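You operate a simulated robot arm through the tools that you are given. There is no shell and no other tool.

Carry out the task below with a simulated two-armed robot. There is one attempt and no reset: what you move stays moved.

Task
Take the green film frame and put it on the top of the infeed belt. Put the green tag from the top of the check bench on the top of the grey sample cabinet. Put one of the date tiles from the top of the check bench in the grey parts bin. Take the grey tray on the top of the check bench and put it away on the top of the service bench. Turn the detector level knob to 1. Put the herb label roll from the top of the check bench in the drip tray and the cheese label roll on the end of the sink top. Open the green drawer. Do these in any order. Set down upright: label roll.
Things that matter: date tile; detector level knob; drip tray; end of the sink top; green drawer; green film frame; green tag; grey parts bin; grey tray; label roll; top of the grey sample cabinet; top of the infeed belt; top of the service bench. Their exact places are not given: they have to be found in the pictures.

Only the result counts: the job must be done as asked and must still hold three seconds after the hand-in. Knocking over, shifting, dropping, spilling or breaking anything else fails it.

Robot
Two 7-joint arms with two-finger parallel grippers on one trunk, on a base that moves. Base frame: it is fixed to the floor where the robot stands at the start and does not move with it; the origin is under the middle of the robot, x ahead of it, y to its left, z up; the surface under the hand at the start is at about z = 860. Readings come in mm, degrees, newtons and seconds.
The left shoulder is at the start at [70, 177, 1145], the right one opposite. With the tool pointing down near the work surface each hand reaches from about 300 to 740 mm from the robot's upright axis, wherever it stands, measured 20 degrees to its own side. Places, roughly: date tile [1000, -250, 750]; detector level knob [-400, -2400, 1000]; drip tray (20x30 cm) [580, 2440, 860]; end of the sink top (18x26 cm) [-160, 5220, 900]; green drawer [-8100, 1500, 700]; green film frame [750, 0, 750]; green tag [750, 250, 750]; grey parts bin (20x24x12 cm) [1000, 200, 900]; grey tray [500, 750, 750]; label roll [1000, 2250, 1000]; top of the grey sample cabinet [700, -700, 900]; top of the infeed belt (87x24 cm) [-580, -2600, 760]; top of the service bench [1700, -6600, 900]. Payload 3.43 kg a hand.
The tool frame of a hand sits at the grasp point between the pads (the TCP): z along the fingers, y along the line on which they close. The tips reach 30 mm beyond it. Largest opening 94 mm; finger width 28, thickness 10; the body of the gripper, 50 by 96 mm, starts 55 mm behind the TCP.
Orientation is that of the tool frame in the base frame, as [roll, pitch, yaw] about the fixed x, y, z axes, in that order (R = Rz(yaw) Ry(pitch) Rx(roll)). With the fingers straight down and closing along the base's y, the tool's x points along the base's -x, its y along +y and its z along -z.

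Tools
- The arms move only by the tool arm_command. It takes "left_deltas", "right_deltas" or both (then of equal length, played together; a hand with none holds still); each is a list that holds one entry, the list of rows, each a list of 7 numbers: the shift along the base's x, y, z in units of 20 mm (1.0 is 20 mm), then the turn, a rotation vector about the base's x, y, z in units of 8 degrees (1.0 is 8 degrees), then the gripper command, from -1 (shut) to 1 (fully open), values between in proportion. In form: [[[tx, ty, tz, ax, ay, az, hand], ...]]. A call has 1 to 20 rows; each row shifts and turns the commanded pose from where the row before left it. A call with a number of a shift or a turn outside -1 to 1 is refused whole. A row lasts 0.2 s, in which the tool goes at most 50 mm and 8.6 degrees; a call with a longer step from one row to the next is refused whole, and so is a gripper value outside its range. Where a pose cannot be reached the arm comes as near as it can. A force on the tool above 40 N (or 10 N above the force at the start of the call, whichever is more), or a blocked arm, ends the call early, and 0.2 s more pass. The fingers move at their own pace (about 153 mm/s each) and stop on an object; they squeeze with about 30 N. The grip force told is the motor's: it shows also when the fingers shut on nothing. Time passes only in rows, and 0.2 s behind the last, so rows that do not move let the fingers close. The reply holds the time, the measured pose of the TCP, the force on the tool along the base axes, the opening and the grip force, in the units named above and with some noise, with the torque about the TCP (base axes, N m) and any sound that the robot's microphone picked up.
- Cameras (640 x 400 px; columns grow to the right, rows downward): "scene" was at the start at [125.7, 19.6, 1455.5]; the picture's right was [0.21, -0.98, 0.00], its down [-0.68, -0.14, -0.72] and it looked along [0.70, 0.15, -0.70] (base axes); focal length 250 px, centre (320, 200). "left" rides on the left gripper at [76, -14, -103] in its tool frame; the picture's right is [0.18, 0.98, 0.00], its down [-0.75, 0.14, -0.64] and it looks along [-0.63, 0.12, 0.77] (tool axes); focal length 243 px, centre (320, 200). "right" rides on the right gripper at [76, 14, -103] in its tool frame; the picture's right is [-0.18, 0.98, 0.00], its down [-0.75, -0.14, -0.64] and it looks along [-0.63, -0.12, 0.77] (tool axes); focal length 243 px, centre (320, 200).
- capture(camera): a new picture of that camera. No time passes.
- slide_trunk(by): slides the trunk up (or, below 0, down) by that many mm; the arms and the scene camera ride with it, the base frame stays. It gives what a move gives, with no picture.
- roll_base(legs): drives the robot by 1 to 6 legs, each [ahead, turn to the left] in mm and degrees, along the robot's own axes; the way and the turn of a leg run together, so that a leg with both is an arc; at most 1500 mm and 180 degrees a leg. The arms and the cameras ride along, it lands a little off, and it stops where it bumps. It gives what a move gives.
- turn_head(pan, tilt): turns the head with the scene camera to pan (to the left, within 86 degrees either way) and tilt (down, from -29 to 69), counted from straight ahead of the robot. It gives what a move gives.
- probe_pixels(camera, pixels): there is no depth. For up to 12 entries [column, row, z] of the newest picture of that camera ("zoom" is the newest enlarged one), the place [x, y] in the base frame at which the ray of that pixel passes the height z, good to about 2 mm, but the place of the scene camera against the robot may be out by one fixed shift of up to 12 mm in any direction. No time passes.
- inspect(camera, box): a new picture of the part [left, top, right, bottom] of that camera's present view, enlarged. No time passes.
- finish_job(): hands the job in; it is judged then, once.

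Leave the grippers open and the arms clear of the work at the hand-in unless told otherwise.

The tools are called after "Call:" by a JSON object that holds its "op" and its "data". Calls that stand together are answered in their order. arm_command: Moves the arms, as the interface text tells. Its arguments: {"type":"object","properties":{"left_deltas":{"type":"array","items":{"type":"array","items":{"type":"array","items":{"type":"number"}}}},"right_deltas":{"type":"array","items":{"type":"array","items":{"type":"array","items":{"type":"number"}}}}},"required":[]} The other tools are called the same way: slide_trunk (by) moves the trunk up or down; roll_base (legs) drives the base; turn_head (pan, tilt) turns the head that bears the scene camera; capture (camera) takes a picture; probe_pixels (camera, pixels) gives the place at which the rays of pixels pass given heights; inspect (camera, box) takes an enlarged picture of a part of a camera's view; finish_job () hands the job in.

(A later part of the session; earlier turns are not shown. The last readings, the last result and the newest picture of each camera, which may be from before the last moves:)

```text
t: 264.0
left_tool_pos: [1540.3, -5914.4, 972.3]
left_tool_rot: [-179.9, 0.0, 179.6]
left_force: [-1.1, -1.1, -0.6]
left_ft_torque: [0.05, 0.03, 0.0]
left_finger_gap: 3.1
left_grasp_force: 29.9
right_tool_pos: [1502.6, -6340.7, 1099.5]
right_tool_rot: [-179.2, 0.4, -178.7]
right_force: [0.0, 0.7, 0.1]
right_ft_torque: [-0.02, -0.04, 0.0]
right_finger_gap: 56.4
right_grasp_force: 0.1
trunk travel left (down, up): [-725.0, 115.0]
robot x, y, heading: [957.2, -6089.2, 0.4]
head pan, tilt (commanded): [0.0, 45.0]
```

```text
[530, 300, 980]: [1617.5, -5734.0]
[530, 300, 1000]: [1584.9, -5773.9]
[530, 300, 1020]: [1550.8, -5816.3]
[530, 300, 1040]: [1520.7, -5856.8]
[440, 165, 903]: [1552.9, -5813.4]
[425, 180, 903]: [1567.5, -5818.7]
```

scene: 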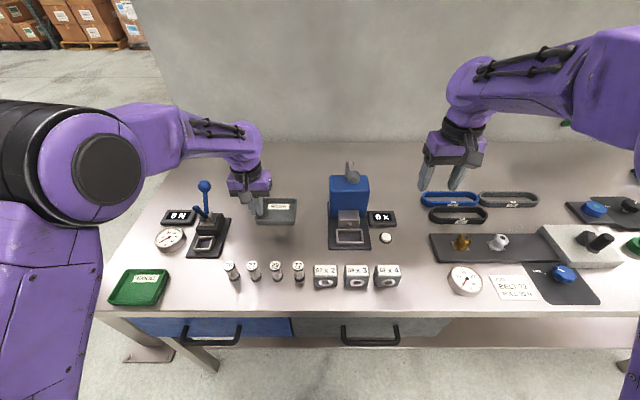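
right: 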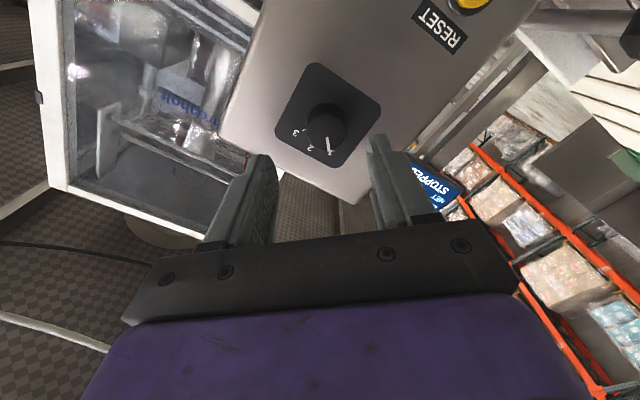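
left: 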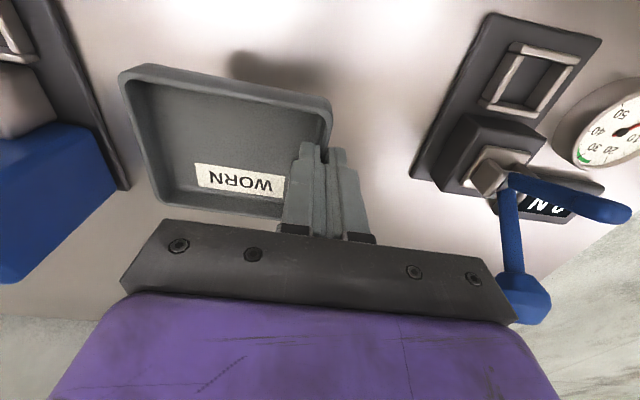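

The ball is at (1586,−5777,1000): 90 mm clear. I continue lowering to z≈950, then in 2 mm steps.

Call:
{"op": "arm_command", "data": {"left_deltas": [[[0, 0, -0.5, 0, 0, 0, -1], [0, 0, -0.5, 0, 0, 0, -1], [0, 0, 0, 0, 0, 0, -1]]]}}

Call:
{"op": "arm_command", "data": {"left_deltas": [[[0, 0, -0.15, 0, 0, 0, -1], [0, 0, -0.1, 0, 0, 0, -1]]]}}

Call:
{"op": "arm_command", "data": {"left_deltas": [[[0, 0, -0.1, 0, 0, 0, -1]]]}}

```text
t: 264.8
left_tool_pos: [1540.7, -5914.1, 952.8]
left_tool_rot: [-180.0, 0.0, 179.6]
left_force: [-1.5, -0.7, -0.8]
left_ft_torque: [0.04, -0.01, 0.04]
left_finger_gap: 3.0
left_grasp_force: 30.2
right_tool_pos: [1503.0, -6342.0, 1098.5]
right_tool_rot: [-179.2, 0.3, -178.6]
right_force: [0.3, 0.3, -0.2]
right_ft_torque: [0.02, 0.02, -0.01]
right_finger_gap: 56.5
right_grasp_force: 0.1
trunk travel left (down, up): [-725.0, 115.0]
robot x, y, heading: [957.3, -6087.5, 0.5]
head pan, tilt (commanded): [0.0, 45.0]
```

```text
t: 265.4
left_tool_pos: [1542.0, -5914.9, 947.9]
left_tool_rot: [-179.9, 0.0, 179.6]
left_force: [-0.3, 0.6, -1.0]
left_ft_torque: [0.05, 0.01, 0.03]
left_finger_gap: 3.1
left_grasp_force: 29.9
right_tool_pos: [1502.4, -6342.9, 1099.6]
right_tool_rot: [-179.1, 0.3, -178.6]
right_force: [0.3, 0.2, 0.6]
right_ft_torque: [-0.03, 0.0, -0.02]
right_finger_gap: 56.5
right_grasp_force: 0.1
trunk travel left (down, up): [-725.0, 115.0]
robot x, y, heading: [956.1, -6089.8, 0.4]
head pan, tilt (commanded): [0.0, 45.0]
```

```text
t: 265.8
left_tool_pos: [1540.2, -5914.5, 946.1]
left_tool_rot: [-180.0, 0.0, 179.5]
left_force: [-1.1, -0.1, -1.3]
left_ft_torque: [0.03, -0.01, 0.07]
left_finger_gap: 3.1
left_grasp_force: 30.3
right_tool_pos: [1502.8, -6343.0, 1098.5]
right_tool_rot: [-179.2, 0.4, -178.6]
right_force: [0.6, 0.8, 0.2]
right_ft_torque: [-0.03, 0.01, 0.0]
right_finger_gap: 56.4
right_grasp_force: 0.2
trunk travel left (down, up): [-725.0, 115.0]
robot x, y, heading: [956.3, -6085.2, 0.4]
head pan, tilt (commanded): [0.0, 45.0]
```

Call:
{"op": "arm_command", "data": {"left_deltas": [[[0, 0, -0.1, 0, 0, 0, -1]]]}}

Call:
{"op": "arm_command", "data": {"left_deltas": [[[0, 0, -0.1, 0, 0, 0, -1]]]}}

Call:
{"op": "arm_command", "data": {"left_deltas": [[[0, 0, -0.1, 0, 0, 0, -1]]]}}

```text
t: 266.2
left_tool_pos: [1542.4, -5915.1, 942.6]
left_tool_rot: [-180.0, 0.0, 179.6]
left_force: [-0.1, 0.1, -0.8]
left_ft_torque: [0.08, -0.02, 0.04]
left_finger_gap: 2.9
left_grasp_force: 30.0
right_tool_pos: [1503.2, -6341.7, 1098.5]
right_tool_rot: [-179.2, 0.3, -178.6]
right_force: [0.6, 0.1, 0.2]
right_ft_torque: [0.05, 0.0, -0.01]
right_finger_gap: 56.4
right_grasp_force: 0.0
trunk travel left (down, up): [-725.0, 115.0]
robot x, y, heading: [954.1, -6085.4, 0.6]
head pan, tilt (commanded): [0.0, 45.0]
```

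```text
t: 266.6
left_tool_pos: [1540.9, -5915.2, 941.0]
left_tool_rot: [180.0, -0.1, 179.6]
left_force: [-0.1, 0.2, -1.2]
left_ft_torque: [0.03, 0.0, -0.01]
left_finger_gap: 3.4
left_grasp_force: 29.8
right_tool_pos: [1502.1, -6341.7, 1099.0]
right_tool_rot: [-179.2, 0.3, -178.6]
right_force: [0.2, -0.2, -0.5]
right_ft_torque: [0.0, 0.01, 0.02]
right_finger_gap: 56.5
right_grasp_force: 0.1
trunk travel left (down, up): [-725.0, 115.0]
robot x, y, heading: [957.0, -6085.5, 0.4]
head pan, tilt (commanded): [0.0, 45.0]
```

```text
t: 267.0
left_tool_pos: [1541.7, -5915.2, 938.6]
left_tool_rot: [179.9, -0.1, 179.6]
left_force: [-0.2, 0.3, -0.8]
left_ft_torque: [0.0, 0.0, 0.01]
left_finger_gap: 3.0
left_grasp_force: 30.0
right_tool_pos: [1502.3, -6340.7, 1098.7]
right_tool_rot: [-179.1, 0.3, -178.6]
right_force: [0.0, 0.5, -0.3]
right_ft_torque: [-0.02, 0.01, 0.02]
right_finger_gap: 56.2
right_grasp_force: 0.0
trunk travel left (down, up): [-725.0, 115.0]
robot x, y, heading: [957.6, -6085.1, 0.2]
head pan, tilt (commanded): [0.0, 45.0]
```

No contact yet; I check the shadow under the tray.

Call:
{"op": "inspect", "data": {"camera": "left", "box": [100, 40, 360, 240]}}

Call:
{"op": "arm_command", "data": {"left_deltas": [[[0, 0, -0.1, 0, 0, 0, -1], [0, 0, -0.1, 0, 0, 0, -1]]]}}

```text
2.00 times, centred on (230, 140) of left
```

zoom: 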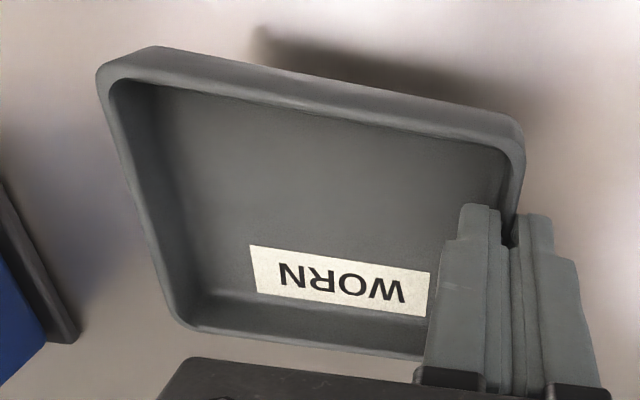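

```text
t: 267.6
left_tool_pos: [1540.6, -5913.6, 935.1]
left_tool_rot: [-179.9, 0.0, 179.5]
left_force: [0.0, 0.3, -1.3]
left_ft_torque: [0.02, 0.03, -0.03]
left_finger_gap: 3.2
left_grasp_force: 30.2
right_tool_pos: [1503.6, -6342.2, 1100.3]
right_tool_rot: [-179.2, 0.3, -178.6]
right_force: [-0.1, 1.0, 0.1]
right_ft_torque: [0.01, 0.02, -0.03]
right_finger_gap: 56.2
right_grasp_force: 0.1
trunk travel left (down, up): [-725.0, 115.0]
robot x, y, heading: [954.8, -6088.4, 0.3]
head pan, tilt (commanded): [0.0, 45.0]
```

Call:
{"op": "arm_command", "data": {"left_deltas": [[[0, 0, -0.12, 0, 0, 0, -1], [0, 0, -0.12, 0, 0, 0, -1]]]}}

Call:
{"op": "arm_command", "data": {"left_deltas": [[[0, 0, -0.12, 0, 0, 0, -1], [0, 0, -0.12, 0, 0, 0, -1]]]}}

Call:
{"op": "arm_command", "data": {"left_deltas": [[[0, 0, -0.12, 0, 0, 0, -1], [0, 0, -0.12, 0, 0, 0, -1]]]}}

```text
t: 268.2
left_tool_pos: [1541.2, -5914.6, 930.1]
left_tool_rot: [-180.0, 0.0, 179.6]
left_force: [-0.3, 0.5, -1.1]
left_ft_torque: [0.03, 0.02, 0.02]
left_finger_gap: 3.3
left_grasp_force: 29.9
right_tool_pos: [1502.3, -6341.4, 1099.2]
right_tool_rot: [-179.3, 0.4, -178.6]
right_force: [-1.2, -0.2, 0.2]
right_ft_torque: [0.01, -0.01, 0.02]
right_finger_gap: 56.3
right_grasp_force: 0.1
trunk travel left (down, up): [-725.0, 115.0]
robot x, y, heading: [959.6, -6083.2, 0.1]
head pan, tilt (commanded): [0.0, 45.0]
```

```text
t: 268.8
left_tool_pos: [1541.3, -5914.2, 925.5]
left_tool_rot: [179.9, 0.0, 179.6]
left_force: [-0.6, 0.1, -1.8]
left_ft_torque: [0.03, 0.02, -0.02]
left_finger_gap: 3.4
left_grasp_force: 29.5
right_tool_pos: [1502.3, -6341.4, 1097.5]
right_tool_rot: [-179.2, 0.3, -178.6]
right_force: [-0.4, -0.4, 0.5]
right_ft_torque: [0.0, -0.02, 0.0]
right_finger_gap: 56.5
right_grasp_force: 0.0
trunk travel left (down, up): [-725.0, 115.0]
robot x, y, heading: [952.5, -6085.9, 0.2]
head pan, tilt (commanded): [0.0, 45.0]
```

```text
t: 269.4
left_tool_pos: [1540.7, -5915.4, 920.4]
left_tool_rot: [180.0, 0.0, 179.6]
left_force: [0.2, 0.2, -0.4]
left_ft_torque: [0.07, -0.01, -0.02]
left_finger_gap: 3.5
left_grasp_force: 30.0
right_tool_pos: [1501.4, -6341.9, 1097.9]
right_tool_rot: [-179.2, 0.2, -178.6]
right_force: [-0.3, -0.2, 0.1]
right_ft_torque: [0.01, 0.0, 0.03]
right_finger_gap: 56.3
right_grasp_force: 0.0
trunk travel left (down, up): [-725.0, 115.0]
robot x, y, heading: [953.9, -6085.6, 0.4]
head pan, tilt (commanded): [0.0, 45.0]
```

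Still no contact; the bench is lower than 880. I continue the same way.

Call:
{"op": "arm_command", "data": {"left_deltas": [[[0, 0, -0.12, 0, 0, 0, -1], [0, 0, -0.12, 0, 0, 0, -1]]]}}

Call:
{"op": "arm_command", "data": {"left_deltas": [[[0, 0, -0.12, 0, 0, 0, -1], [0, 0, -0.12, 0, 0, 0, -1]]]}}

Call:
{"op": "inspect", "data": {"camera": "left", "box": [100, 40, 360, 240]}}

```text
t: 270.0
left_tool_pos: [1540.4, -5916.0, 915.9]
left_tool_rot: [-180.0, -0.1, 179.6]
left_force: [-0.4, 0.1, -1.5]
left_ft_torque: [0.02, 0.0, 0.02]
left_finger_gap: 3.1
left_grasp_force: 30.2
right_tool_pos: [1501.8, -6343.0, 1098.6]
right_tool_rot: [-179.2, 0.4, -178.6]
right_force: [0.3, -0.7, -1.2]
right_ft_torque: [0.01, 0.0, 0.01]
right_finger_gap: 56.7
right_grasp_force: 0.1
trunk travel left (down, up): [-725.0, 115.0]
robot x, y, heading: [956.3, -6086.3, 0.4]
head pan, tilt (commanded): [0.0, 45.0]
```

```text
t: 270.6
left_tool_pos: [1541.3, -5915.3, 911.0]
left_tool_rot: [180.0, 0.0, 179.6]
left_force: [0.0, -0.2, -0.5]
left_ft_torque: [0.06, 0.01, -0.01]
left_finger_gap: 3.0
left_grasp_force: 29.8
right_tool_pos: [1502.2, -6341.5, 1098.8]
right_tool_rot: [-179.2, 0.4, -178.6]
right_force: [0.3, 0.1, 0.2]
right_ft_torque: [0.01, 0.04, 0.0]
right_finger_gap: 56.5
right_grasp_force: 0.1
trunk travel left (down, up): [-725.0, 115.0]
robot x, y, heading: [951.7, -6086.9, 0.4]
head pan, tilt (commanded): [0.0, 45.0]
```

```text
2.00 times, centred on (230, 140) of left
```

zoom: 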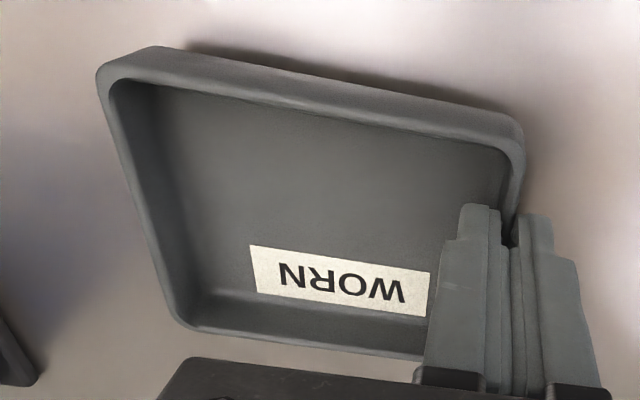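

The shadow nears the tray edge. I continue in small steps.

Call:
{"op": "arm_command", "data": {"left_deltas": [[[0, 0, -0.12, 0, 0, 0, -1], [0, 0, -0.12, 0, 0, 0, -1]]]}}

Call:
{"op": "arm_command", "data": {"left_deltas": [[[0, 0, -0.1, 0, 0, 0, -1]]]}}

Call:
{"op": "arm_command", "data": {"left_deltas": [[[0, 0, -0.1, 0, 0, 0, -1]]]}}

```text
t: 271.2
left_tool_pos: [1541.6, -5914.5, 905.9]
left_tool_rot: [-180.0, 0.0, 179.6]
left_force: [-1.1, 0.2, -0.9]
left_ft_torque: [0.06, 0.04, -0.02]
left_finger_gap: 3.3
left_grasp_force: 30.1
right_tool_pos: [1502.6, -6342.1, 1099.0]
right_tool_rot: [-179.2, 0.3, -178.6]
right_force: [0.3, 0.3, -0.8]
right_ft_torque: [-0.01, 0.0, -0.02]
right_finger_gap: 56.3
right_grasp_force: 0.0
trunk travel left (down, up): [-725.0, 115.0]
robot x, y, heading: [957.4, -6085.8, 0.2]
head pan, tilt (commanded): [0.0, 45.0]
```

```text
t: 271.6
left_tool_pos: [1543.2, -5915.2, 905.2]
left_tool_rot: [-179.8, 0.0, 179.5]
left_force: [0.9, 0.1, -0.3]
left_ft_torque: [0.02, 0.0, 0.0]
left_finger_gap: 3.2
left_grasp_force: 30.4
right_tool_pos: [1503.3, -6341.0, 1097.7]
right_tool_rot: [-179.1, 0.3, -178.6]
right_force: [-0.5, 0.0, 0.3]
right_ft_torque: [0.02, -0.01, 0.01]
right_finger_gap: 56.4
right_grasp_force: 0.1
trunk travel left (down, up): [-725.0, 115.0]
robot x, y, heading: [958.6, -6084.4, 0.3]
head pan, tilt (commanded): [0.0, 45.0]
```

```text
t: 272.0
left_tool_pos: [1542.2, -5915.6, 902.8]
left_tool_rot: [180.0, -0.1, 179.6]
left_force: [0.3, -0.2, -0.8]
left_ft_torque: [0.02, 0.0, -0.02]
left_finger_gap: 3.1
left_grasp_force: 29.5
right_tool_pos: [1502.5, -6342.4, 1098.7]
right_tool_rot: [-179.2, 0.4, -178.6]
right_force: [-1.0, 0.0, 0.4]
right_ft_torque: [-0.03, 0.01, 0.0]
right_finger_gap: 56.1
right_grasp_force: 0.0
trunk travel left (down, up): [-725.0, 115.0]
robot x, y, heading: [957.6, -6086.1, 0.3]
head pan, tilt (commanded): [0.0, 45.0]
```

Call:
{"op": "arm_command", "data": {"left_deltas": [[[0, 0, -0.1, 0, 0, 0, -1]]]}}

Call:
{"op": "arm_command", "data": {"left_deltas": [[[0, 0, -0.1, 0, 0, 0, -1]]]}}

Call:
{"op": "arm_command", "data": {"left_deltas": [[[0, 0, -0.1, 0, 0, 0, -1]]]}}

```text
t: 272.4
left_tool_pos: [1540.6, -5913.7, 901.5]
left_tool_rot: [180.0, 0.1, 179.6]
left_force: [0.8, -0.1, 4.6]
left_ft_torque: [0.02, -0.35, 0.04]
left_finger_gap: 3.3
left_grasp_force: 29.8
right_tool_pos: [1501.2, -6341.6, 1099.9]
right_tool_rot: [-179.2, 0.4, -178.7]
right_force: [-0.4, -0.3, -0.5]
right_ft_torque: [0.02, 0.02, -0.02]
right_finger_gap: 56.5
right_grasp_force: 0.1
trunk travel left (down, up): [-725.0, 115.0]
robot x, y, heading: [955.7, -6086.4, 0.0]
head pan, tilt (commanded): [0.0, 45.0]
```

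```text
t: 272.8
left_tool_pos: [1540.4, -5915.2, 902.0]
left_tool_rot: [-180.0, 0.3, 179.5]
left_force: [5.1, 0.9, 19.0]
left_ft_torque: [0.02, 0.21, 0.02]
left_finger_gap: 3.2
left_grasp_force: 30.2
right_tool_pos: [1500.9, -6343.0, 1099.9]
right_tool_rot: [-179.3, 0.4, -178.6]
right_force: [-0.4, 0.9, -0.3]
right_ft_torque: [0.0, -0.02, -0.02]
right_finger_gap: 56.5
right_grasp_force: 0.2
trunk travel left (down, up): [-725.0, 115.0]
robot x, y, heading: [959.0, -6085.4, 0.5]
head pan, tilt (commanded): [0.0, 45.0]
```

```text
t: 273.2
left_tool_pos: [1540.1, -5914.5, 900.4]
left_tool_rot: [-180.0, 0.3, 179.6]
left_force: [7.2, 2.6, 28.4]
left_ft_torque: [0.07, -0.29, 0.04]
left_finger_gap: 3.9
left_grasp_force: 30.2
right_tool_pos: [1500.6, -6342.1, 1100.6]
right_tool_rot: [-179.4, 0.4, -178.6]
right_force: [-0.5, -0.1, -0.1]
right_ft_torque: [-0.01, 0.0, -0.01]
right_finger_gap: 56.6
right_grasp_force: 0.0
trunk travel left (down, up): [-725.0, 115.0]
robot x, y, heading: [954.2, -6088.2, 0.5]
head pan, tilt (commanded): [0.0, 45.0]
```

The tray stands on the bench (z≈860). I relax 4 mm, open the fingers to ~26 mm and rise.

Call:
{"op": "arm_command", "data": {"left_deltas": [[[0, 0, 0.15, 0, 0, 0, -1], [0, 0, 0, 0, 0, 0, -0.8], [0, 0, 0, 0, 0, 0, -0.5], [0, 0, 0, 0, 0, 0, -0.45]]]}}

Call:
{"op": "arm_command", "data": {"left_deltas": [[[0, 0, 0.3, 0, 0, 0, -0.45], [0, 0, 0.7, 0, 0, 0, -0.45], [0, 0, 0.9, 0, 0, 0, -0.45], [0, 0, 0.9, 0, 0, 0, -0.45], [0, 0, 0.9, 0, 0, 0, -0.45], [0, 0, 0.9, 0, 0, 0, -0.45], [0, 0, 0.9, 0, 0, 0, -0.45], [0, 0, 0.9, 0, 0, 0, -0.45], [0, 0, 0.9, 0, 0, 0, -0.45], [0, 0, 0.9, 0, 0, 0, -0.45], [0, 0, 0.9, 0, 0, 0, -0.45], [0, 0, 0.9, 0, 0, 0, -0.45]]]}}

Call:
{"op": "capture", "data": {"camera": "left"}}

Call:
{"op": "capture", "data": {"camera": "scene"}}

```text
t: 274.2
left_tool_pos: [1540.1, -5914.0, 899.1]
left_tool_rot: [-180.0, -0.1, 179.6]
left_force: [0.1, 0.1, 0.2]
left_ft_torque: [-0.01, 0.02, -0.01]
left_finger_gap: 25.9
left_grasp_force: 0.0
right_tool_pos: [1501.5, -6342.3, 1097.9]
right_tool_rot: [-179.2, 0.3, -178.6]
right_force: [-0.2, -0.5, -1.0]
right_ft_torque: [0.02, 0.01, -0.01]
right_finger_gap: 56.4
right_grasp_force: 0.1
trunk travel left (down, up): [-725.0, 115.0]
robot x, y, heading: [954.5, -6084.7, -0.0]
head pan, tilt (commanded): [0.0, 45.0]
```

```text
t: 276.8
left_tool_pos: [1540.8, -5914.4, 1100.8]
left_tool_rot: [179.9, 0.0, 179.6]
left_force: [-1.3, -0.2, 0.5]
left_ft_torque: [0.0, -0.03, -0.01]
left_finger_gap: 26.0
left_grasp_force: 0.1
right_tool_pos: [1501.9, -6341.1, 1099.2]
right_tool_rot: [-179.3, 0.3, -178.6]
right_force: [0.5, 0.8, -0.5]
right_ft_torque: [-0.02, 0.0, 0.0]
right_finger_gap: 56.3
right_grasp_force: 0.0
trunk travel left (down, up): [-725.0, 115.0]
robot x, y, heading: [955.3, -6086.0, 0.4]
head pan, tilt (commanded): [0.0, 45.0]
```

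```text
taken
```

left: 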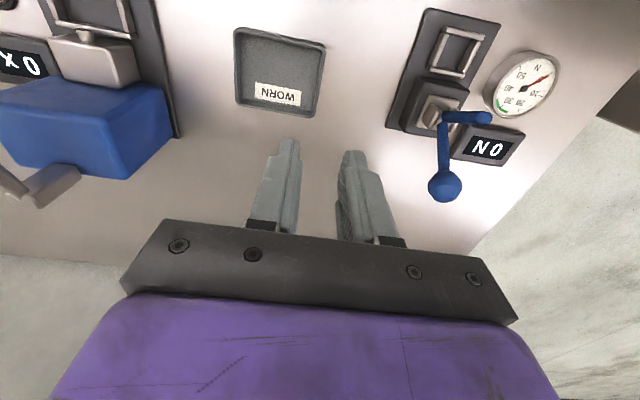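

```text
taken
```

scene: 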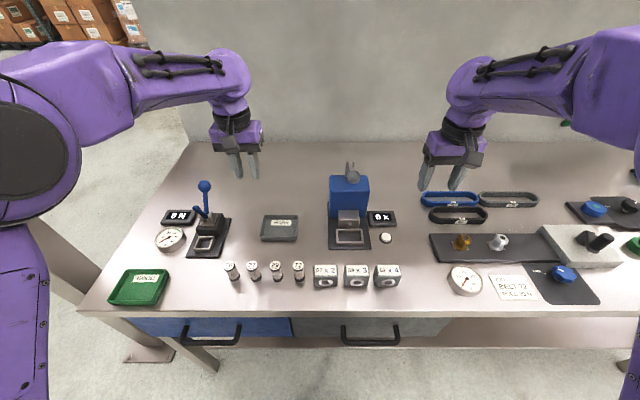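

The tray is on the service bench. Now back to the check bench from behind for the date tile. I retract the left hand, raise the trunk, back off and turn north.

Call:
{"op": "arm_command", "data": {"left_deltas": [[[-0.6, 0.8, 0.3, 0, 0, 0, -0.4], [-0.6, 0.8, 0.3, 0, 0, 0, -0.4], [-0.6, 0.8, 0.3, 0, 0, 0, -0.4], [-0.6, 0.8, 0.3, 0, 0, 0, -0.4], [-0.6, 0.8, 0.3, 0, 0, 0, -0.4], [-0.6, 0.8, 0.3, 0, 0, 0, -0.4]]]}}

Call:
{"op": "slide_trunk", "data": {"by": 80}}

Call:
{"op": "roll_base", "data": {"legs": [[-150, 0], [0, 90], [900, 0], [850, 0], [0, -61]]}}

Call:
{"op": "turn_head", "data": {"pan": 0, "tilt": 20}}

Call:
{"op": "capture", "data": {"camera": "scene"}}

```text
t: 278.2
left_tool_pos: [1467.6, -5817.5, 1136.1]
left_tool_rot: [-179.9, 0.0, 179.6]
left_force: [-0.4, -0.3, 0.6]
left_ft_torque: [0.02, 0.03, 0.01]
left_finger_gap: 28.1
left_grasp_force: 0.0
right_tool_pos: [1501.0, -6340.9, 1100.4]
right_tool_rot: [-179.2, 0.4, -178.6]
right_force: [-0.2, 0.4, 0.2]
right_ft_torque: [-0.03, -0.02, 0.01]
right_finger_gap: 56.7
right_grasp_force: 0.1
trunk travel left (down, up): [-725.0, 115.0]
robot x, y, heading: [954.6, -6086.5, 0.4]
head pan, tilt (commanded): [0.0, 45.0]
```

```text
t: 279.4
left_tool_pos: [1468.9, -5818.6, 1215.2]
left_tool_rot: [-179.9, 0.0, 179.7]
left_force: [-0.6, 0.0, -0.5]
left_ft_torque: [0.03, 0.01, 0.01]
left_finger_gap: 28.5
left_grasp_force: 0.1
right_tool_pos: [1502.6, -6341.4, 1178.9]
right_tool_rot: [-179.2, 0.3, -178.6]
right_force: [0.6, -0.4, 0.6]
right_ft_torque: [-0.02, -0.02, 0.0]
right_finger_gap: 56.3
right_grasp_force: 0.1
trunk travel left (down, up): [-805.0, 35.0]
robot x, y, heading: [957.3, -6089.1, 0.4]
head pan, tilt (commanded): [0.0, 45.0]
```

```text
t: 295.7
left_tool_pos: [1098.1, -3846.1, 1214.4]
left_tool_rot: [-179.9, -0.1, -150.5]
left_force: [0.4, 0.5, 0.6]
left_ft_torque: [-0.04, 0.01, 0.0]
left_finger_gap: 28.2
left_grasp_force: 0.0
right_tool_pos: [1386.5, -4282.7, 1179.7]
right_tool_rot: [-179.1, 0.3, -148.6]
right_force: [1.0, 0.5, -0.7]
right_ft_torque: [-0.01, 0.0, -0.03]
right_finger_gap: 56.4
right_grasp_force: 0.0
trunk travel left (down, up): [-805.0, 35.0]
robot x, y, heading: [782.9, -4335.0, 30.2]
head pan, tilt (commanded): [0.0, 45.0]
```

```text
t: 296.6
left_tool_pos: [1098.3, -3846.6, 1215.4]
left_tool_rot: [-179.8, 0.0, -150.3]
left_force: [-0.2, 0.2, 0.1]
left_ft_torque: [-0.02, 0.02, 0.0]
left_finger_gap: 28.5
left_grasp_force: 0.0
right_tool_pos: [1387.0, -4283.5, 1178.6]
right_tool_rot: [-179.2, 0.4, -148.8]
right_force: [0.1, 0.4, 0.3]
right_ft_torque: [-0.02, 0.01, -0.03]
right_finger_gap: 56.4
right_grasp_force: 0.0
trunk travel left (down, up): [-805.0, 35.0]
robot x, y, heading: [784.9, -4333.7, 30.1]
head pan, tilt (commanded): [0.0, 20.0]
```

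```text
taken
```

scene: 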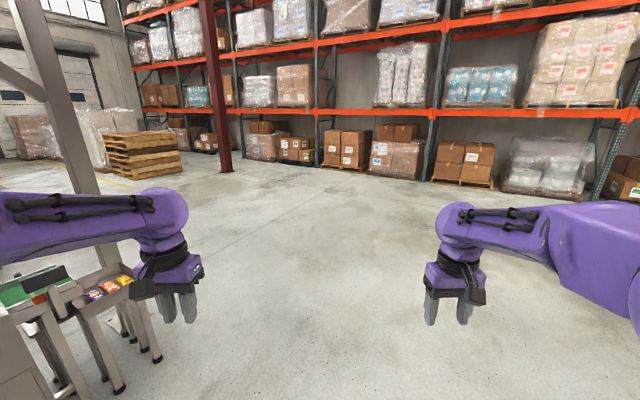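

Call:
{"op": "probe_pixels", "data": {"camera": "scene", "pixels": [[155, 360, 0], [117, 390, 0], [135, 278, 900], [130, 335, 0], [100, 300, 900]]}}

```text
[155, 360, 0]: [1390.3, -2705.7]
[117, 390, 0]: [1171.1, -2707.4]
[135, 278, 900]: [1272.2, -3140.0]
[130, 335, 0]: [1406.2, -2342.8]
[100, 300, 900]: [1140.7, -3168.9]
```

The path is open. I drive back north-east and then north along x≈2080 to y≈250, then turn to face the check bench from behind (heading 180°).

Call:
{"op": "roll_base", "data": {"legs": [[1500, 0], [0, 60], [1400, 0], [1400, 0]]}}

Call:
{"op": "turn_head", "data": {"pan": 20, "tilt": 25}}

Call:
{"op": "capture", "data": {"camera": "scene"}}

```text
t: 319.9
left_tool_pos: [1926.9, -269.0, 1216.5]
left_tool_rot: [-179.9, -0.1, -92.8]
left_force: [-0.7, 0.4, 0.4]
left_ft_torque: [0.0, 0.01, 0.01]
left_finger_gap: 28.1
left_grasp_force: 0.1
right_tool_pos: [2451.1, -258.4, 1179.5]
right_tool_rot: [-179.2, 0.3, -91.1]
right_force: [-0.3, 0.0, -0.1]
right_ft_torque: [0.01, -0.03, 0.02]
right_finger_gap: 56.4
right_grasp_force: 0.1
trunk travel left (down, up): [-805.0, 35.0]
robot x, y, heading: [2172.9, -794.1, 88.0]
head pan, tilt (commanded): [0.0, 20.0]
```

```text
t: 320.7
left_tool_pos: [1927.0, -268.5, 1215.7]
left_tool_rot: [-179.9, -0.1, -92.8]
left_force: [-0.3, 0.2, -0.8]
left_ft_torque: [0.02, 0.05, -0.01]
left_finger_gap: 28.4
left_grasp_force: 0.1
right_tool_pos: [2451.8, -258.4, 1179.1]
right_tool_rot: [-179.2, 0.3, -91.0]
right_force: [-0.3, 0.2, -0.1]
right_ft_torque: [0.0, -0.04, 0.02]
right_finger_gap: 56.5
right_grasp_force: 0.1
trunk travel left (down, up): [-805.0, 35.0]
robot x, y, heading: [2168.6, -792.3, 87.8]
head pan, tilt (commanded): [20.0, 25.0]
```

```text
taken
```

scene: 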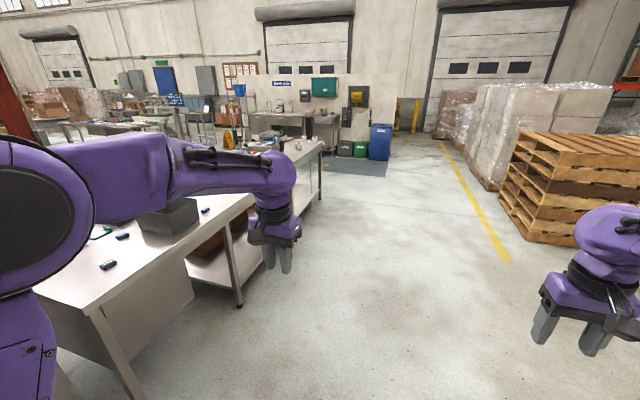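

Call:
{"op": "probe_pixels", "data": {"camera": "scene", "pixels": [[505, 195, 0], [530, 235, 0], [240, 303, 0], [135, 395, 0], [318, 195, 0], [252, 195, 860], [318, 150, 860], [85, 310, 860]]}}

```text
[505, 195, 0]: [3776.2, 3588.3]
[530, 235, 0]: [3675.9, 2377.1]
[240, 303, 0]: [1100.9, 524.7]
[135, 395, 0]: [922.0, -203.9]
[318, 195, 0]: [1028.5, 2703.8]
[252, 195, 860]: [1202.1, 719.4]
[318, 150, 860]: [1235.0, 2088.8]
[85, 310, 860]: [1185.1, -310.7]
```

I drive north to y≈250, turn to heading 180° and approach to x≈1590.

Call:
{"op": "roll_base", "data": {"legs": [[1040, 0], [0, 92], [610, 0]]}}

Call:
{"op": "turn_head", "data": {"pan": 0, "tilt": 45}}

Call:
{"op": "capture", "data": {"camera": "scene"}}

Call:
{"op": "capture", "data": {"camera": "left"}}

```text
t: 333.0
left_tool_pos: [1083.6, -8.8, 1214.9]
left_tool_rot: [-179.8, 0.1, -1.0]
left_force: [-0.1, 0.0, 0.1]
left_ft_torque: [-0.01, -0.02, 0.0]
left_finger_gap: 28.4
left_grasp_force: 0.1
right_tool_pos: [1056.2, 515.3, 1178.6]
right_tool_rot: [-179.2, 0.4, 0.8]
right_force: [-0.2, 0.0, -0.4]
right_ft_torque: [0.01, 0.04, 0.02]
right_finger_gap: 56.4
right_grasp_force: 0.0
trunk travel left (down, up): [-805.0, 35.0]
robot x, y, heading: [1601.8, 250.0, 179.9]
head pan, tilt (commanded): [20.0, 25.0]
```

```text
t: 333.9
left_tool_pos: [1081.5, -8.0, 1215.7]
left_tool_rot: [-179.9, 0.1, -1.0]
left_force: [0.5, 1.4, 0.3]
left_ft_torque: [0.01, 0.02, -0.01]
left_finger_gap: 28.3
left_grasp_force: 0.0
right_tool_pos: [1054.3, 515.3, 1178.5]
right_tool_rot: [-179.2, 0.3, 0.8]
right_force: [-0.4, -0.6, -0.6]
right_ft_torque: [0.01, 0.01, -0.02]
right_finger_gap: 56.2
right_grasp_force: 0.0
trunk travel left (down, up): [-805.0, 35.0]
robot x, y, heading: [1599.7, 253.2, 180.0]
head pan, tilt (commanded): [0.0, 45.0]
```

```text
taken
```

scene: 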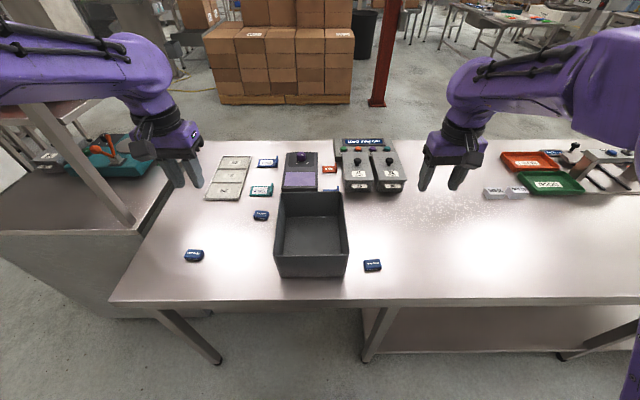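

```text
taken
```

left: 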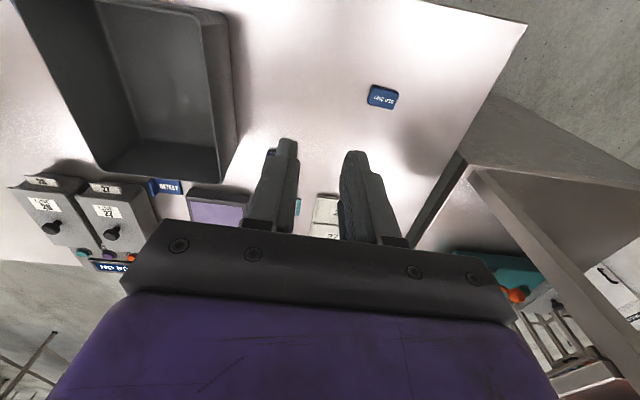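

From behind I see SEP at (195,256), JUN at (261,215) and MAR at (372,265), and the bin at (310,235). I probe their places.

Call:
{"op": "probe_pixels", "data": {"camera": "scene", "pixels": [[195, 260, 860], [372, 270, 860], [261, 219, 860], [277, 275, 860], [347, 275, 860], [275, 258, 980], [348, 258, 980], [342, 192, 980], [282, 192, 980], [310, 305, 860]]}}

Call:
{"op": "probe_pixels", "data": {"camera": "left", "pixels": [[381, 97, 870], [370, 90, 880], [398, 95, 880], [95, 0, 980], [225, 15, 980], [215, 180, 980], [90, 170, 980]]}}

Call:
{"op": "inspect", "data": {"camera": "scene", "box": [170, 180, 400, 310]}}

```text
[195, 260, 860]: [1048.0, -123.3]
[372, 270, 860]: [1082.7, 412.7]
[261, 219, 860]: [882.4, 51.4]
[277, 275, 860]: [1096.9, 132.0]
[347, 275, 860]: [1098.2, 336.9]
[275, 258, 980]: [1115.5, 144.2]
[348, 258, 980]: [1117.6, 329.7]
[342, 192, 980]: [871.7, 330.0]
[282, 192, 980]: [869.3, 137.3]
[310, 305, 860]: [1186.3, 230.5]
```

```text
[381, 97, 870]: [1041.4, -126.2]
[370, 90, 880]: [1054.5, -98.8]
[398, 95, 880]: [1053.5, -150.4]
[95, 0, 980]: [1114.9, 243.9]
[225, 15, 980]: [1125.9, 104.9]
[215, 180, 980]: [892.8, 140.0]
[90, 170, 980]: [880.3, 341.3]
```

```text
2.78 times, centred on (285, 245) of scene
```

zoom: 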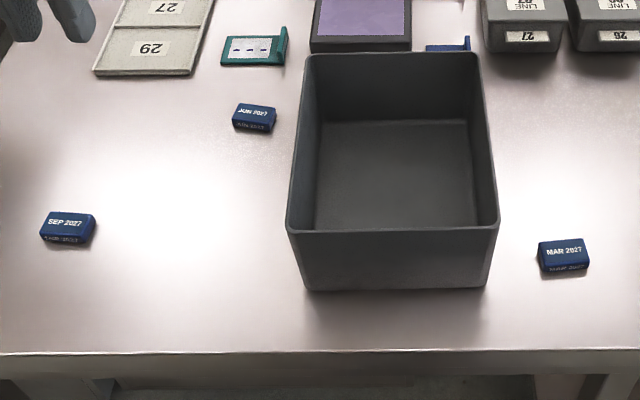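

MAR 2027 is on the robot's right side, ideal for the right hand; the bin spans x 870–1105, y 140–330, rim z≈980. I lower the trunk back by 80 mm and look with the right hand camera.

Call:
{"op": "slide_trunk", "data": {"by": -80}}

Call:
{"op": "arm_command", "data": {"right_deltas": [[[0.2, -0.8, 0, 0, 0, 0, 0.7], [0.2, -0.8, 0, 0, 0, 0, 0.7], [0.2, -0.8, 0, 0, 0, 0, 0.7], [0.2, -0.8, 0, 0, 0, 0, 0.7], [0.2, -0.8, 0, 0.1, 0, -0.1, 0.7], [0.2, -0.8, 0, 0, 0, 0, 0.7], [0, 0, 0, 0, 0, 0, 0.7]]]}}

Call:
{"op": "capture", "data": {"camera": "right"}}

```text
t: 335.0
left_tool_pos: [1082.5, -8.4, 1135.1]
left_tool_rot: [-179.9, 0.0, -1.1]
left_force: [0.4, 0.3, 0.5]
left_ft_torque: [0.01, -0.03, 0.0]
left_finger_gap: 28.3
left_grasp_force: 0.0
right_tool_pos: [1054.4, 515.2, 1099.2]
right_tool_rot: [-179.2, 0.4, 0.9]
right_force: [-0.5, -0.5, 0.8]
right_ft_torque: [0.02, 0.01, 0.03]
right_finger_gap: 56.3
right_grasp_force: 0.0
trunk travel left (down, up): [-725.0, 115.0]
robot x, y, heading: [1596.8, 256.8, 179.4]
head pan, tilt (commanded): [0.0, 45.0]
```

```text
t: 336.6
left_tool_pos: [1082.4, -7.4, 1135.0]
left_tool_rot: [-180.0, 0.0, -1.0]
left_force: [-0.4, 0.2, 0.5]
left_ft_torque: [0.01, -0.02, 0.02]
left_finger_gap: 28.4
left_grasp_force: 0.2
right_tool_pos: [1079.0, 418.8, 1100.7]
right_tool_rot: [-178.4, 0.4, 0.1]
right_force: [0.4, -0.6, -0.1]
right_ft_torque: [0.02, -0.01, 0.01]
right_finger_gap: 79.8
right_grasp_force: 0.1
trunk travel left (down, up): [-725.0, 115.0]
robot x, y, heading: [1595.6, 252.4, 179.8]
head pan, tilt (commanded): [0.0, 45.0]
```

```text
taken
```

right: 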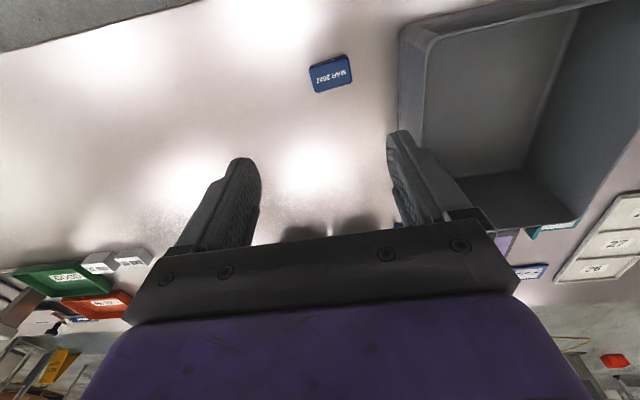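

Call:
{"op": "inspect", "data": {"camera": "right", "box": [280, 30, 400, 120]}}

Call:
{"op": "probe_pixels", "data": {"camera": "zoom", "pixels": [[140, 165, 880], [355, 105, 880], [375, 215, 880], [165, 275, 880], [260, 190, 880], [170, 335, 862], [375, 275, 862]]}}

```text
4.44 times, centred on (340, 75) of right
```

zoom: 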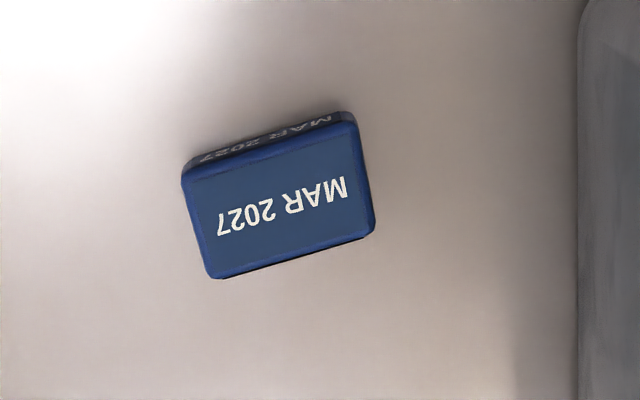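

```text
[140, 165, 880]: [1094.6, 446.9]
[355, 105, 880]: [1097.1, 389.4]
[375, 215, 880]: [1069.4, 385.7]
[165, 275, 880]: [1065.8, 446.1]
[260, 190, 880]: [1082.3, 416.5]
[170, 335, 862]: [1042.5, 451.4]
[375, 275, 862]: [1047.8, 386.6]
```

Call:
{"op": "probe_pixels", "data": {"camera": "zoom", "pixels": [[185, 185, 880], [356, 124, 880], [375, 232, 880], [213, 278, 880], [281, 203, 880], [281, 203, 872]]}}

```text
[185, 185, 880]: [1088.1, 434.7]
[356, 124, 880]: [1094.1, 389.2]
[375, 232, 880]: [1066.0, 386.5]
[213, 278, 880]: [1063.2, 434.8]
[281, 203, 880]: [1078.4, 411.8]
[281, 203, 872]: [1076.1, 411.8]
```

Tile centre (1078,411.5), 47×27 mm, turned ~5°. I align and descend to z≈930, then check.

Call:
{"op": "arm_command", "data": {"right_deltas": [[[-0.03, -0.12, -0.9, -0.07, 0, 0.2, 0.7], [-0.03, -0.12, -0.9, -0.07, 0, 0.2, 0.7], [0, -0.12, -0.9, -0.06, 0, 0.2, 0.7], [0, 0, -0.9, 0, 0, 0, 0.7], [0, 0, -0.9, 0, 0, 0, 0.7], [0, 0, -0.9, 0, 0, 0, 0.7], [0, 0, -0.9, 0, 0, 0, 0.7], [0, 0, -0.9, 0, 0, 0, 0.7], [0, 0, -0.9, 0, 0, 0, 0.7], [0, 0, 0, 0, 0, 0, 0.6]]]}}

Call:
{"op": "capture", "data": {"camera": "right"}}

```text
t: 338.8
left_tool_pos: [1082.0, -9.2, 1136.9]
left_tool_rot: [-179.9, 0.0, -1.0]
left_force: [-0.6, 0.8, 1.0]
left_ft_torque: [0.01, 0.01, -0.03]
left_finger_gap: 28.0
left_grasp_force: 0.1
right_tool_pos: [1077.9, 411.1, 938.1]
right_tool_rot: [180.0, 0.4, 4.8]
right_force: [0.0, -0.1, 0.4]
right_ft_torque: [0.03, 0.0, -0.02]
right_finger_gap: 75.4
right_grasp_force: 0.2
trunk travel left (down, up): [-725.0, 115.0]
robot x, y, heading: [1601.2, 252.5, 179.7]
head pan, tilt (commanded): [0.0, 45.0]
```

```text
taken
```

right: 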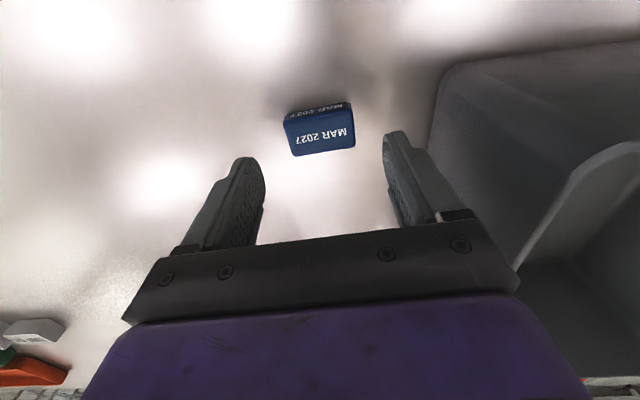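

Centred. I descend to z≈896 and close.

Call:
{"op": "arm_command", "data": {"right_deltas": [[[0, 0, -0.9, 0, 0, 0, 0.6], [0, 0, -0.8, 0, 0, 0, 0.6], [0, 0, -0.35, 0, 0, 0, 0.6], [0, 0, 0, 0, 0, 0, 0.6]]]}}

Call:
{"op": "arm_command", "data": {"right_deltas": [[[0, 0, 0, 0, 0, 0, 0.2], [0, 0, 0, 0, 0, 0, -0.1], [0, 0, 0, 0, 0, 0, -1], [0, 0, 0, 0, 0, 0, -1]]]}}

Call:
{"op": "capture", "data": {"camera": "right"}}

```text
t: 339.8
left_tool_pos: [1082.4, -9.2, 1135.5]
left_tool_rot: [-179.8, 0.0, -1.0]
left_force: [0.1, 0.8, -0.1]
left_ft_torque: [0.01, 0.01, 0.0]
left_finger_gap: 28.3
left_grasp_force: 0.0
right_tool_pos: [1077.5, 412.1, 896.4]
right_tool_rot: [179.9, 0.5, 4.8]
right_force: [0.2, 0.6, 1.0]
right_ft_torque: [0.02, 0.01, 0.02]
right_finger_gap: 75.2
right_grasp_force: 0.1
trunk travel left (down, up): [-725.0, 115.0]
robot x, y, heading: [1597.3, 255.0, 179.5]
head pan, tilt (commanded): [0.0, 45.0]
```

```text
t: 340.8
left_tool_pos: [1081.9, -8.5, 1135.3]
left_tool_rot: [-180.0, 0.0, -1.0]
left_force: [0.0, -0.6, 0.1]
left_ft_torque: [0.03, -0.03, 0.04]
left_finger_gap: 27.9
left_grasp_force: 0.0
right_tool_pos: [1078.0, 410.7, 897.2]
right_tool_rot: [-179.9, 0.4, 4.8]
right_force: [-0.5, 0.0, -0.3]
right_ft_torque: [0.03, 0.02, 0.01]
right_finger_gap: 48.7
right_grasp_force: 29.5
trunk travel left (down, up): [-725.0, 115.0]
robot x, y, heading: [1598.1, 253.5, 179.7]
head pan, tilt (commanded): [0.0, 45.0]
```

```text
taken
```

right: 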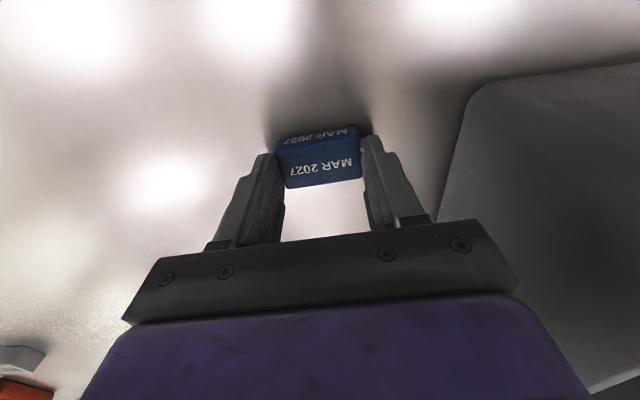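

Gripped (48.7 mm). I lift to z≈1080 and move over the bin centre (990,240).

Call:
{"op": "arm_command", "data": {"right_deltas": [[[0, 0, 0.5, 0, 0, 0, -1], [0, 0, 0.9, 0, 0, 0, -1], [0, 0, 0.9, 0, 0, 0, -1], [0, 0, 0.9, 0, 0, 0, -1], [0, 0, 0.9, 0, 0, 0, -1], [0, 0, 0.9, 0, 0, 0, -1], [0, 0, 0.9, 0, 0, 0, -1], [0, 0, 0.9, 0, 0, 0, -1], [0, 0, 0.9, 0, 0, 0, -1], [0, 0, 0.9, 0, 0, 0, -1], [-0.49, -0.94, 0.4, 0, 0, -0.1, -1], [-0.49, -0.94, 0.4, 0, 0, -0.1, -1], [-0.49, -0.94, 0, 0, 0, -0.1, -1], [-0.49, -0.94, 0, 0, 0, -0.1, -1], [-0.49, -0.94, 0, 0, 0, -0.1, -1], [-0.49, -0.94, 0, 0, 0, -0.1, -1], [-0.49, -0.94, 0, 0, 0, 0, -1], [-0.49, -0.94, 0, 0, 0, 0, -1], [-0.49, -0.94, 0, 0, 0, 0, -1], [0, 0, 0, 0, 0, 0, -1]]]}}

Call:
{"op": "capture", "data": {"camera": "right"}}

Call:
{"op": "capture", "data": {"camera": "scene"}}

```text
t: 345.0
left_tool_pos: [1082.1, -9.3, 1135.6]
left_tool_rot: [-180.0, 0.0, -1.0]
left_force: [-0.1, 0.6, 1.2]
left_ft_torque: [0.02, 0.01, -0.01]
left_finger_gap: 28.3
left_grasp_force: 0.0
right_tool_pos: [990.8, 242.5, 1083.2]
right_tool_rot: [-180.0, 0.4, 0.0]
right_force: [0.6, -0.9, -1.0]
right_ft_torque: [-0.02, -0.04, -0.01]
right_finger_gap: 48.7
right_grasp_force: 29.7
trunk travel left (down, up): [-725.0, 115.0]
robot x, y, heading: [1597.2, 255.2, 179.7]
head pan, tilt (commanded): [0.0, 45.0]
```

```text
taken
```

right: 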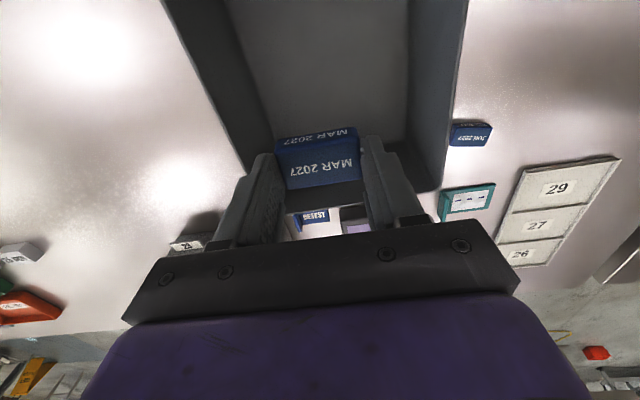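

```text
taken
```

scene: 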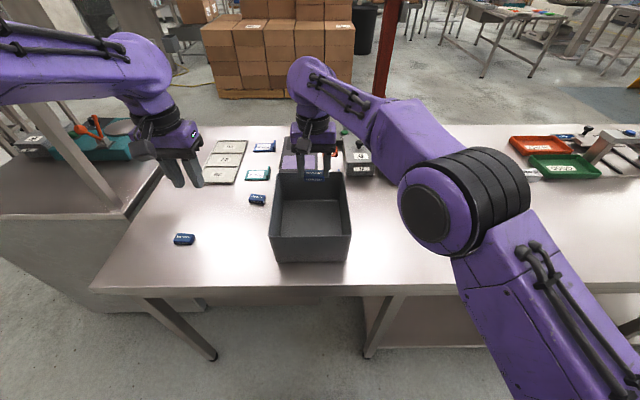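

Centred over the bin. I lower gradually inside it to z≈960 and look.

Call:
{"op": "arm_command", "data": {"right_deltas": [[[0, -0.2, -0.9, 0, 0, 0, -1], [0, -0.1, -0.9, 0, 0, 0, -1], [0, 0, -0.9, 0, 0, 0, -1], [0, 0, -0.9, 0, 0, 0, -1], [0, 0, -0.9, 0, 0, 0, -1], [0, 0, -0.9, 0, 0, 0, -1], [0, 0, -0.7, 0, 0, 0, -1], [0, 0, 0, 0, 0, 0, -1]]]}}

Call:
{"op": "capture", "data": {"camera": "right"}}

Call:
{"op": "inspect", "data": {"camera": "scene", "box": [220, 80, 400, 280]}}

```text
t: 346.8
left_tool_pos: [1082.9, -8.3, 1134.9]
left_tool_rot: [-179.9, 0.0, -1.0]
left_force: [-0.1, -1.2, -0.1]
left_ft_torque: [0.0, 0.04, -0.01]
left_finger_gap: 28.3
left_grasp_force: 0.1
right_tool_pos: [990.9, 235.6, 961.8]
right_tool_rot: [-179.9, 0.3, 0.0]
right_force: [0.2, -0.7, -1.0]
right_ft_torque: [-0.04, 0.02, -0.02]
right_finger_gap: 48.6
right_grasp_force: 30.4
trunk travel left (down, up): [-725.0, 115.0]
robot x, y, heading: [1597.2, 253.6, 179.8]
head pan, tilt (commanded): [0.0, 45.0]
```

```text
taken
```

right: 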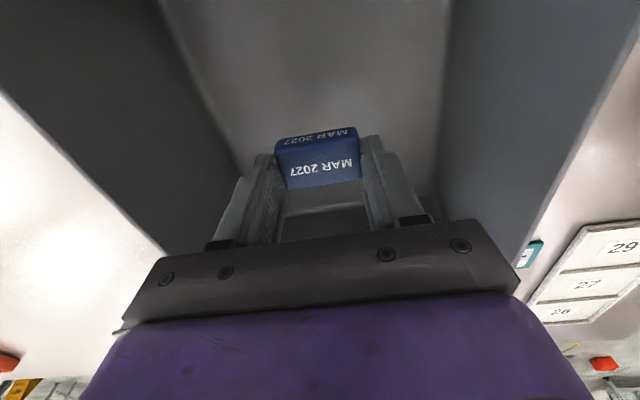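

```text
2.00 times, centred on (310, 180) of scene
```

zoom: 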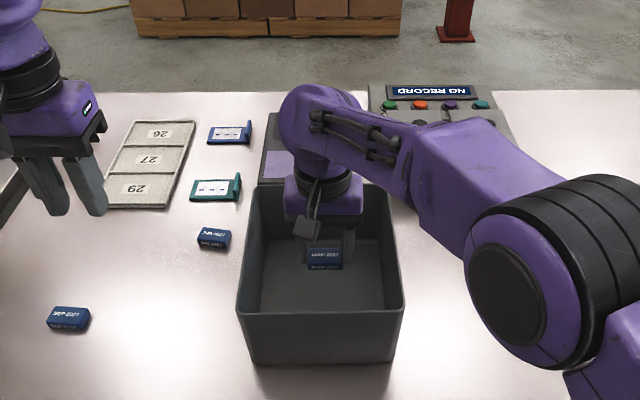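

Clear on all sides. I lower to z≈906 (tile just above the bin floor).

Call:
{"op": "arm_command", "data": {"right_deltas": [[[0, 0, -0.8, 0, 0, 0, -1], [0, 0, -0.8, 0, 0, 0, -1], [0, 0, -0.8, 0, 0, 0, -1], [0, 0, -0.4, 0, 0, 0, -1], [0, 0, 0, 0, 0, 0, -1]]]}}

Call:
{"op": "capture", "data": {"camera": "right"}}

```text
t: 348.0
left_tool_pos: [1082.2, -8.0, 1134.6]
left_tool_rot: [-179.9, 0.0, -1.0]
left_force: [-0.8, -0.1, -0.3]
left_ft_torque: [0.03, -0.03, 0.0]
left_finger_gap: 28.3
left_grasp_force: 0.0
right_tool_pos: [989.5, 236.2, 906.4]
right_tool_rot: [-180.0, 0.4, 0.0]
right_force: [-0.8, 0.0, -0.1]
right_ft_torque: [0.03, 0.0, -0.02]
right_finger_gap: 49.0
right_grasp_force: 30.4
trunk travel left (down, up): [-725.0, 115.0]
robot x, y, heading: [1596.0, 252.1, 179.9]
head pan, tilt (commanded): [0.0, 45.0]
```

```text
taken
```

right: 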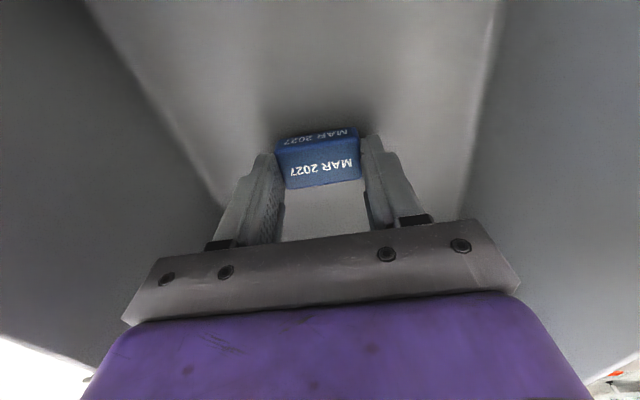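

I lower 3 mm more, then open to ~70 mm and rise.

Call:
{"op": "arm_command", "data": {"right_deltas": [[[0, 0, -0.15, 0, 0, 0, -1], [0, 0, 0, 0, 0, 0, 0.2], [0, 0, 0, 0, 0, 0, 0.45], [0, 0, 0, 0, 0, 0, 0.45]]]}}

Call:
{"op": "arm_command", "data": {"right_deltas": [[[0, 0, 0.5, 0, 0, 0, 0.45], [0, 0, 0.9, 0, 0, 0, 0.45], [0, 0, 0.9, 0, 0, 0, 0.45], [0, 0, 0.9, 0, 0, 0, 0.45], [0, 0, 0.9, 0, 0, 0, 0.45], [0, 0, 0.9, 0, 0, 0, 0.45], [0, 0, 0.9, 0, 0, 0, 0.45], [0, 0, 0.9, 0, 0, 0, 0.45], [0, 0, 0.9, 0, 0, 0, 0.45], [0, 0, 0.9, 0, 0, 0, 0.45], [0, 0, 0.9, 0, 0, 0, 0.45]]]}}

Call:
{"op": "capture", "data": {"camera": "right"}}

```text
t: 349.0
left_tool_pos: [1082.3, -8.6, 1134.8]
left_tool_rot: [-180.0, 0.0, -0.9]
left_force: [0.1, 0.2, -0.7]
left_ft_torque: [0.02, 0.01, 0.0]
left_finger_gap: 28.1
left_grasp_force: 0.1
right_tool_pos: [989.0, 236.6, 903.7]
right_tool_rot: [180.0, 0.4, 0.0]
right_force: [0.2, -0.4, 0.1]
right_ft_torque: [0.01, -0.03, -0.01]
right_finger_gap: 68.2
right_grasp_force: 0.1
trunk travel left (down, up): [-725.0, 115.0]
robot x, y, heading: [1597.0, 256.2, 179.4]
head pan, tilt (commanded): [0.0, 45.0]
```

```text
t: 351.4
left_tool_pos: [1083.2, -8.7, 1134.7]
left_tool_rot: [-179.9, 0.0, -1.0]
left_force: [0.5, 0.4, 0.2]
left_ft_torque: [-0.03, -0.04, -0.01]
left_finger_gap: 28.2
left_grasp_force: 0.1
right_tool_pos: [989.2, 237.3, 1092.7]
right_tool_rot: [-180.0, 0.4, -0.1]
right_force: [-0.4, 0.4, 0.4]
right_ft_torque: [-0.02, -0.01, 0.0]
right_finger_gap: 68.0
right_grasp_force: 0.2
trunk travel left (down, up): [-725.0, 115.0]
robot x, y, heading: [1594.5, 252.8, 179.9]
head pan, tilt (commanded): [0.0, 45.0]
```

```text
taken
```

right: 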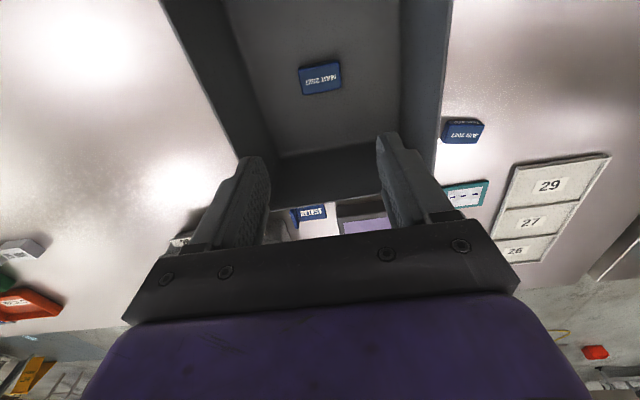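

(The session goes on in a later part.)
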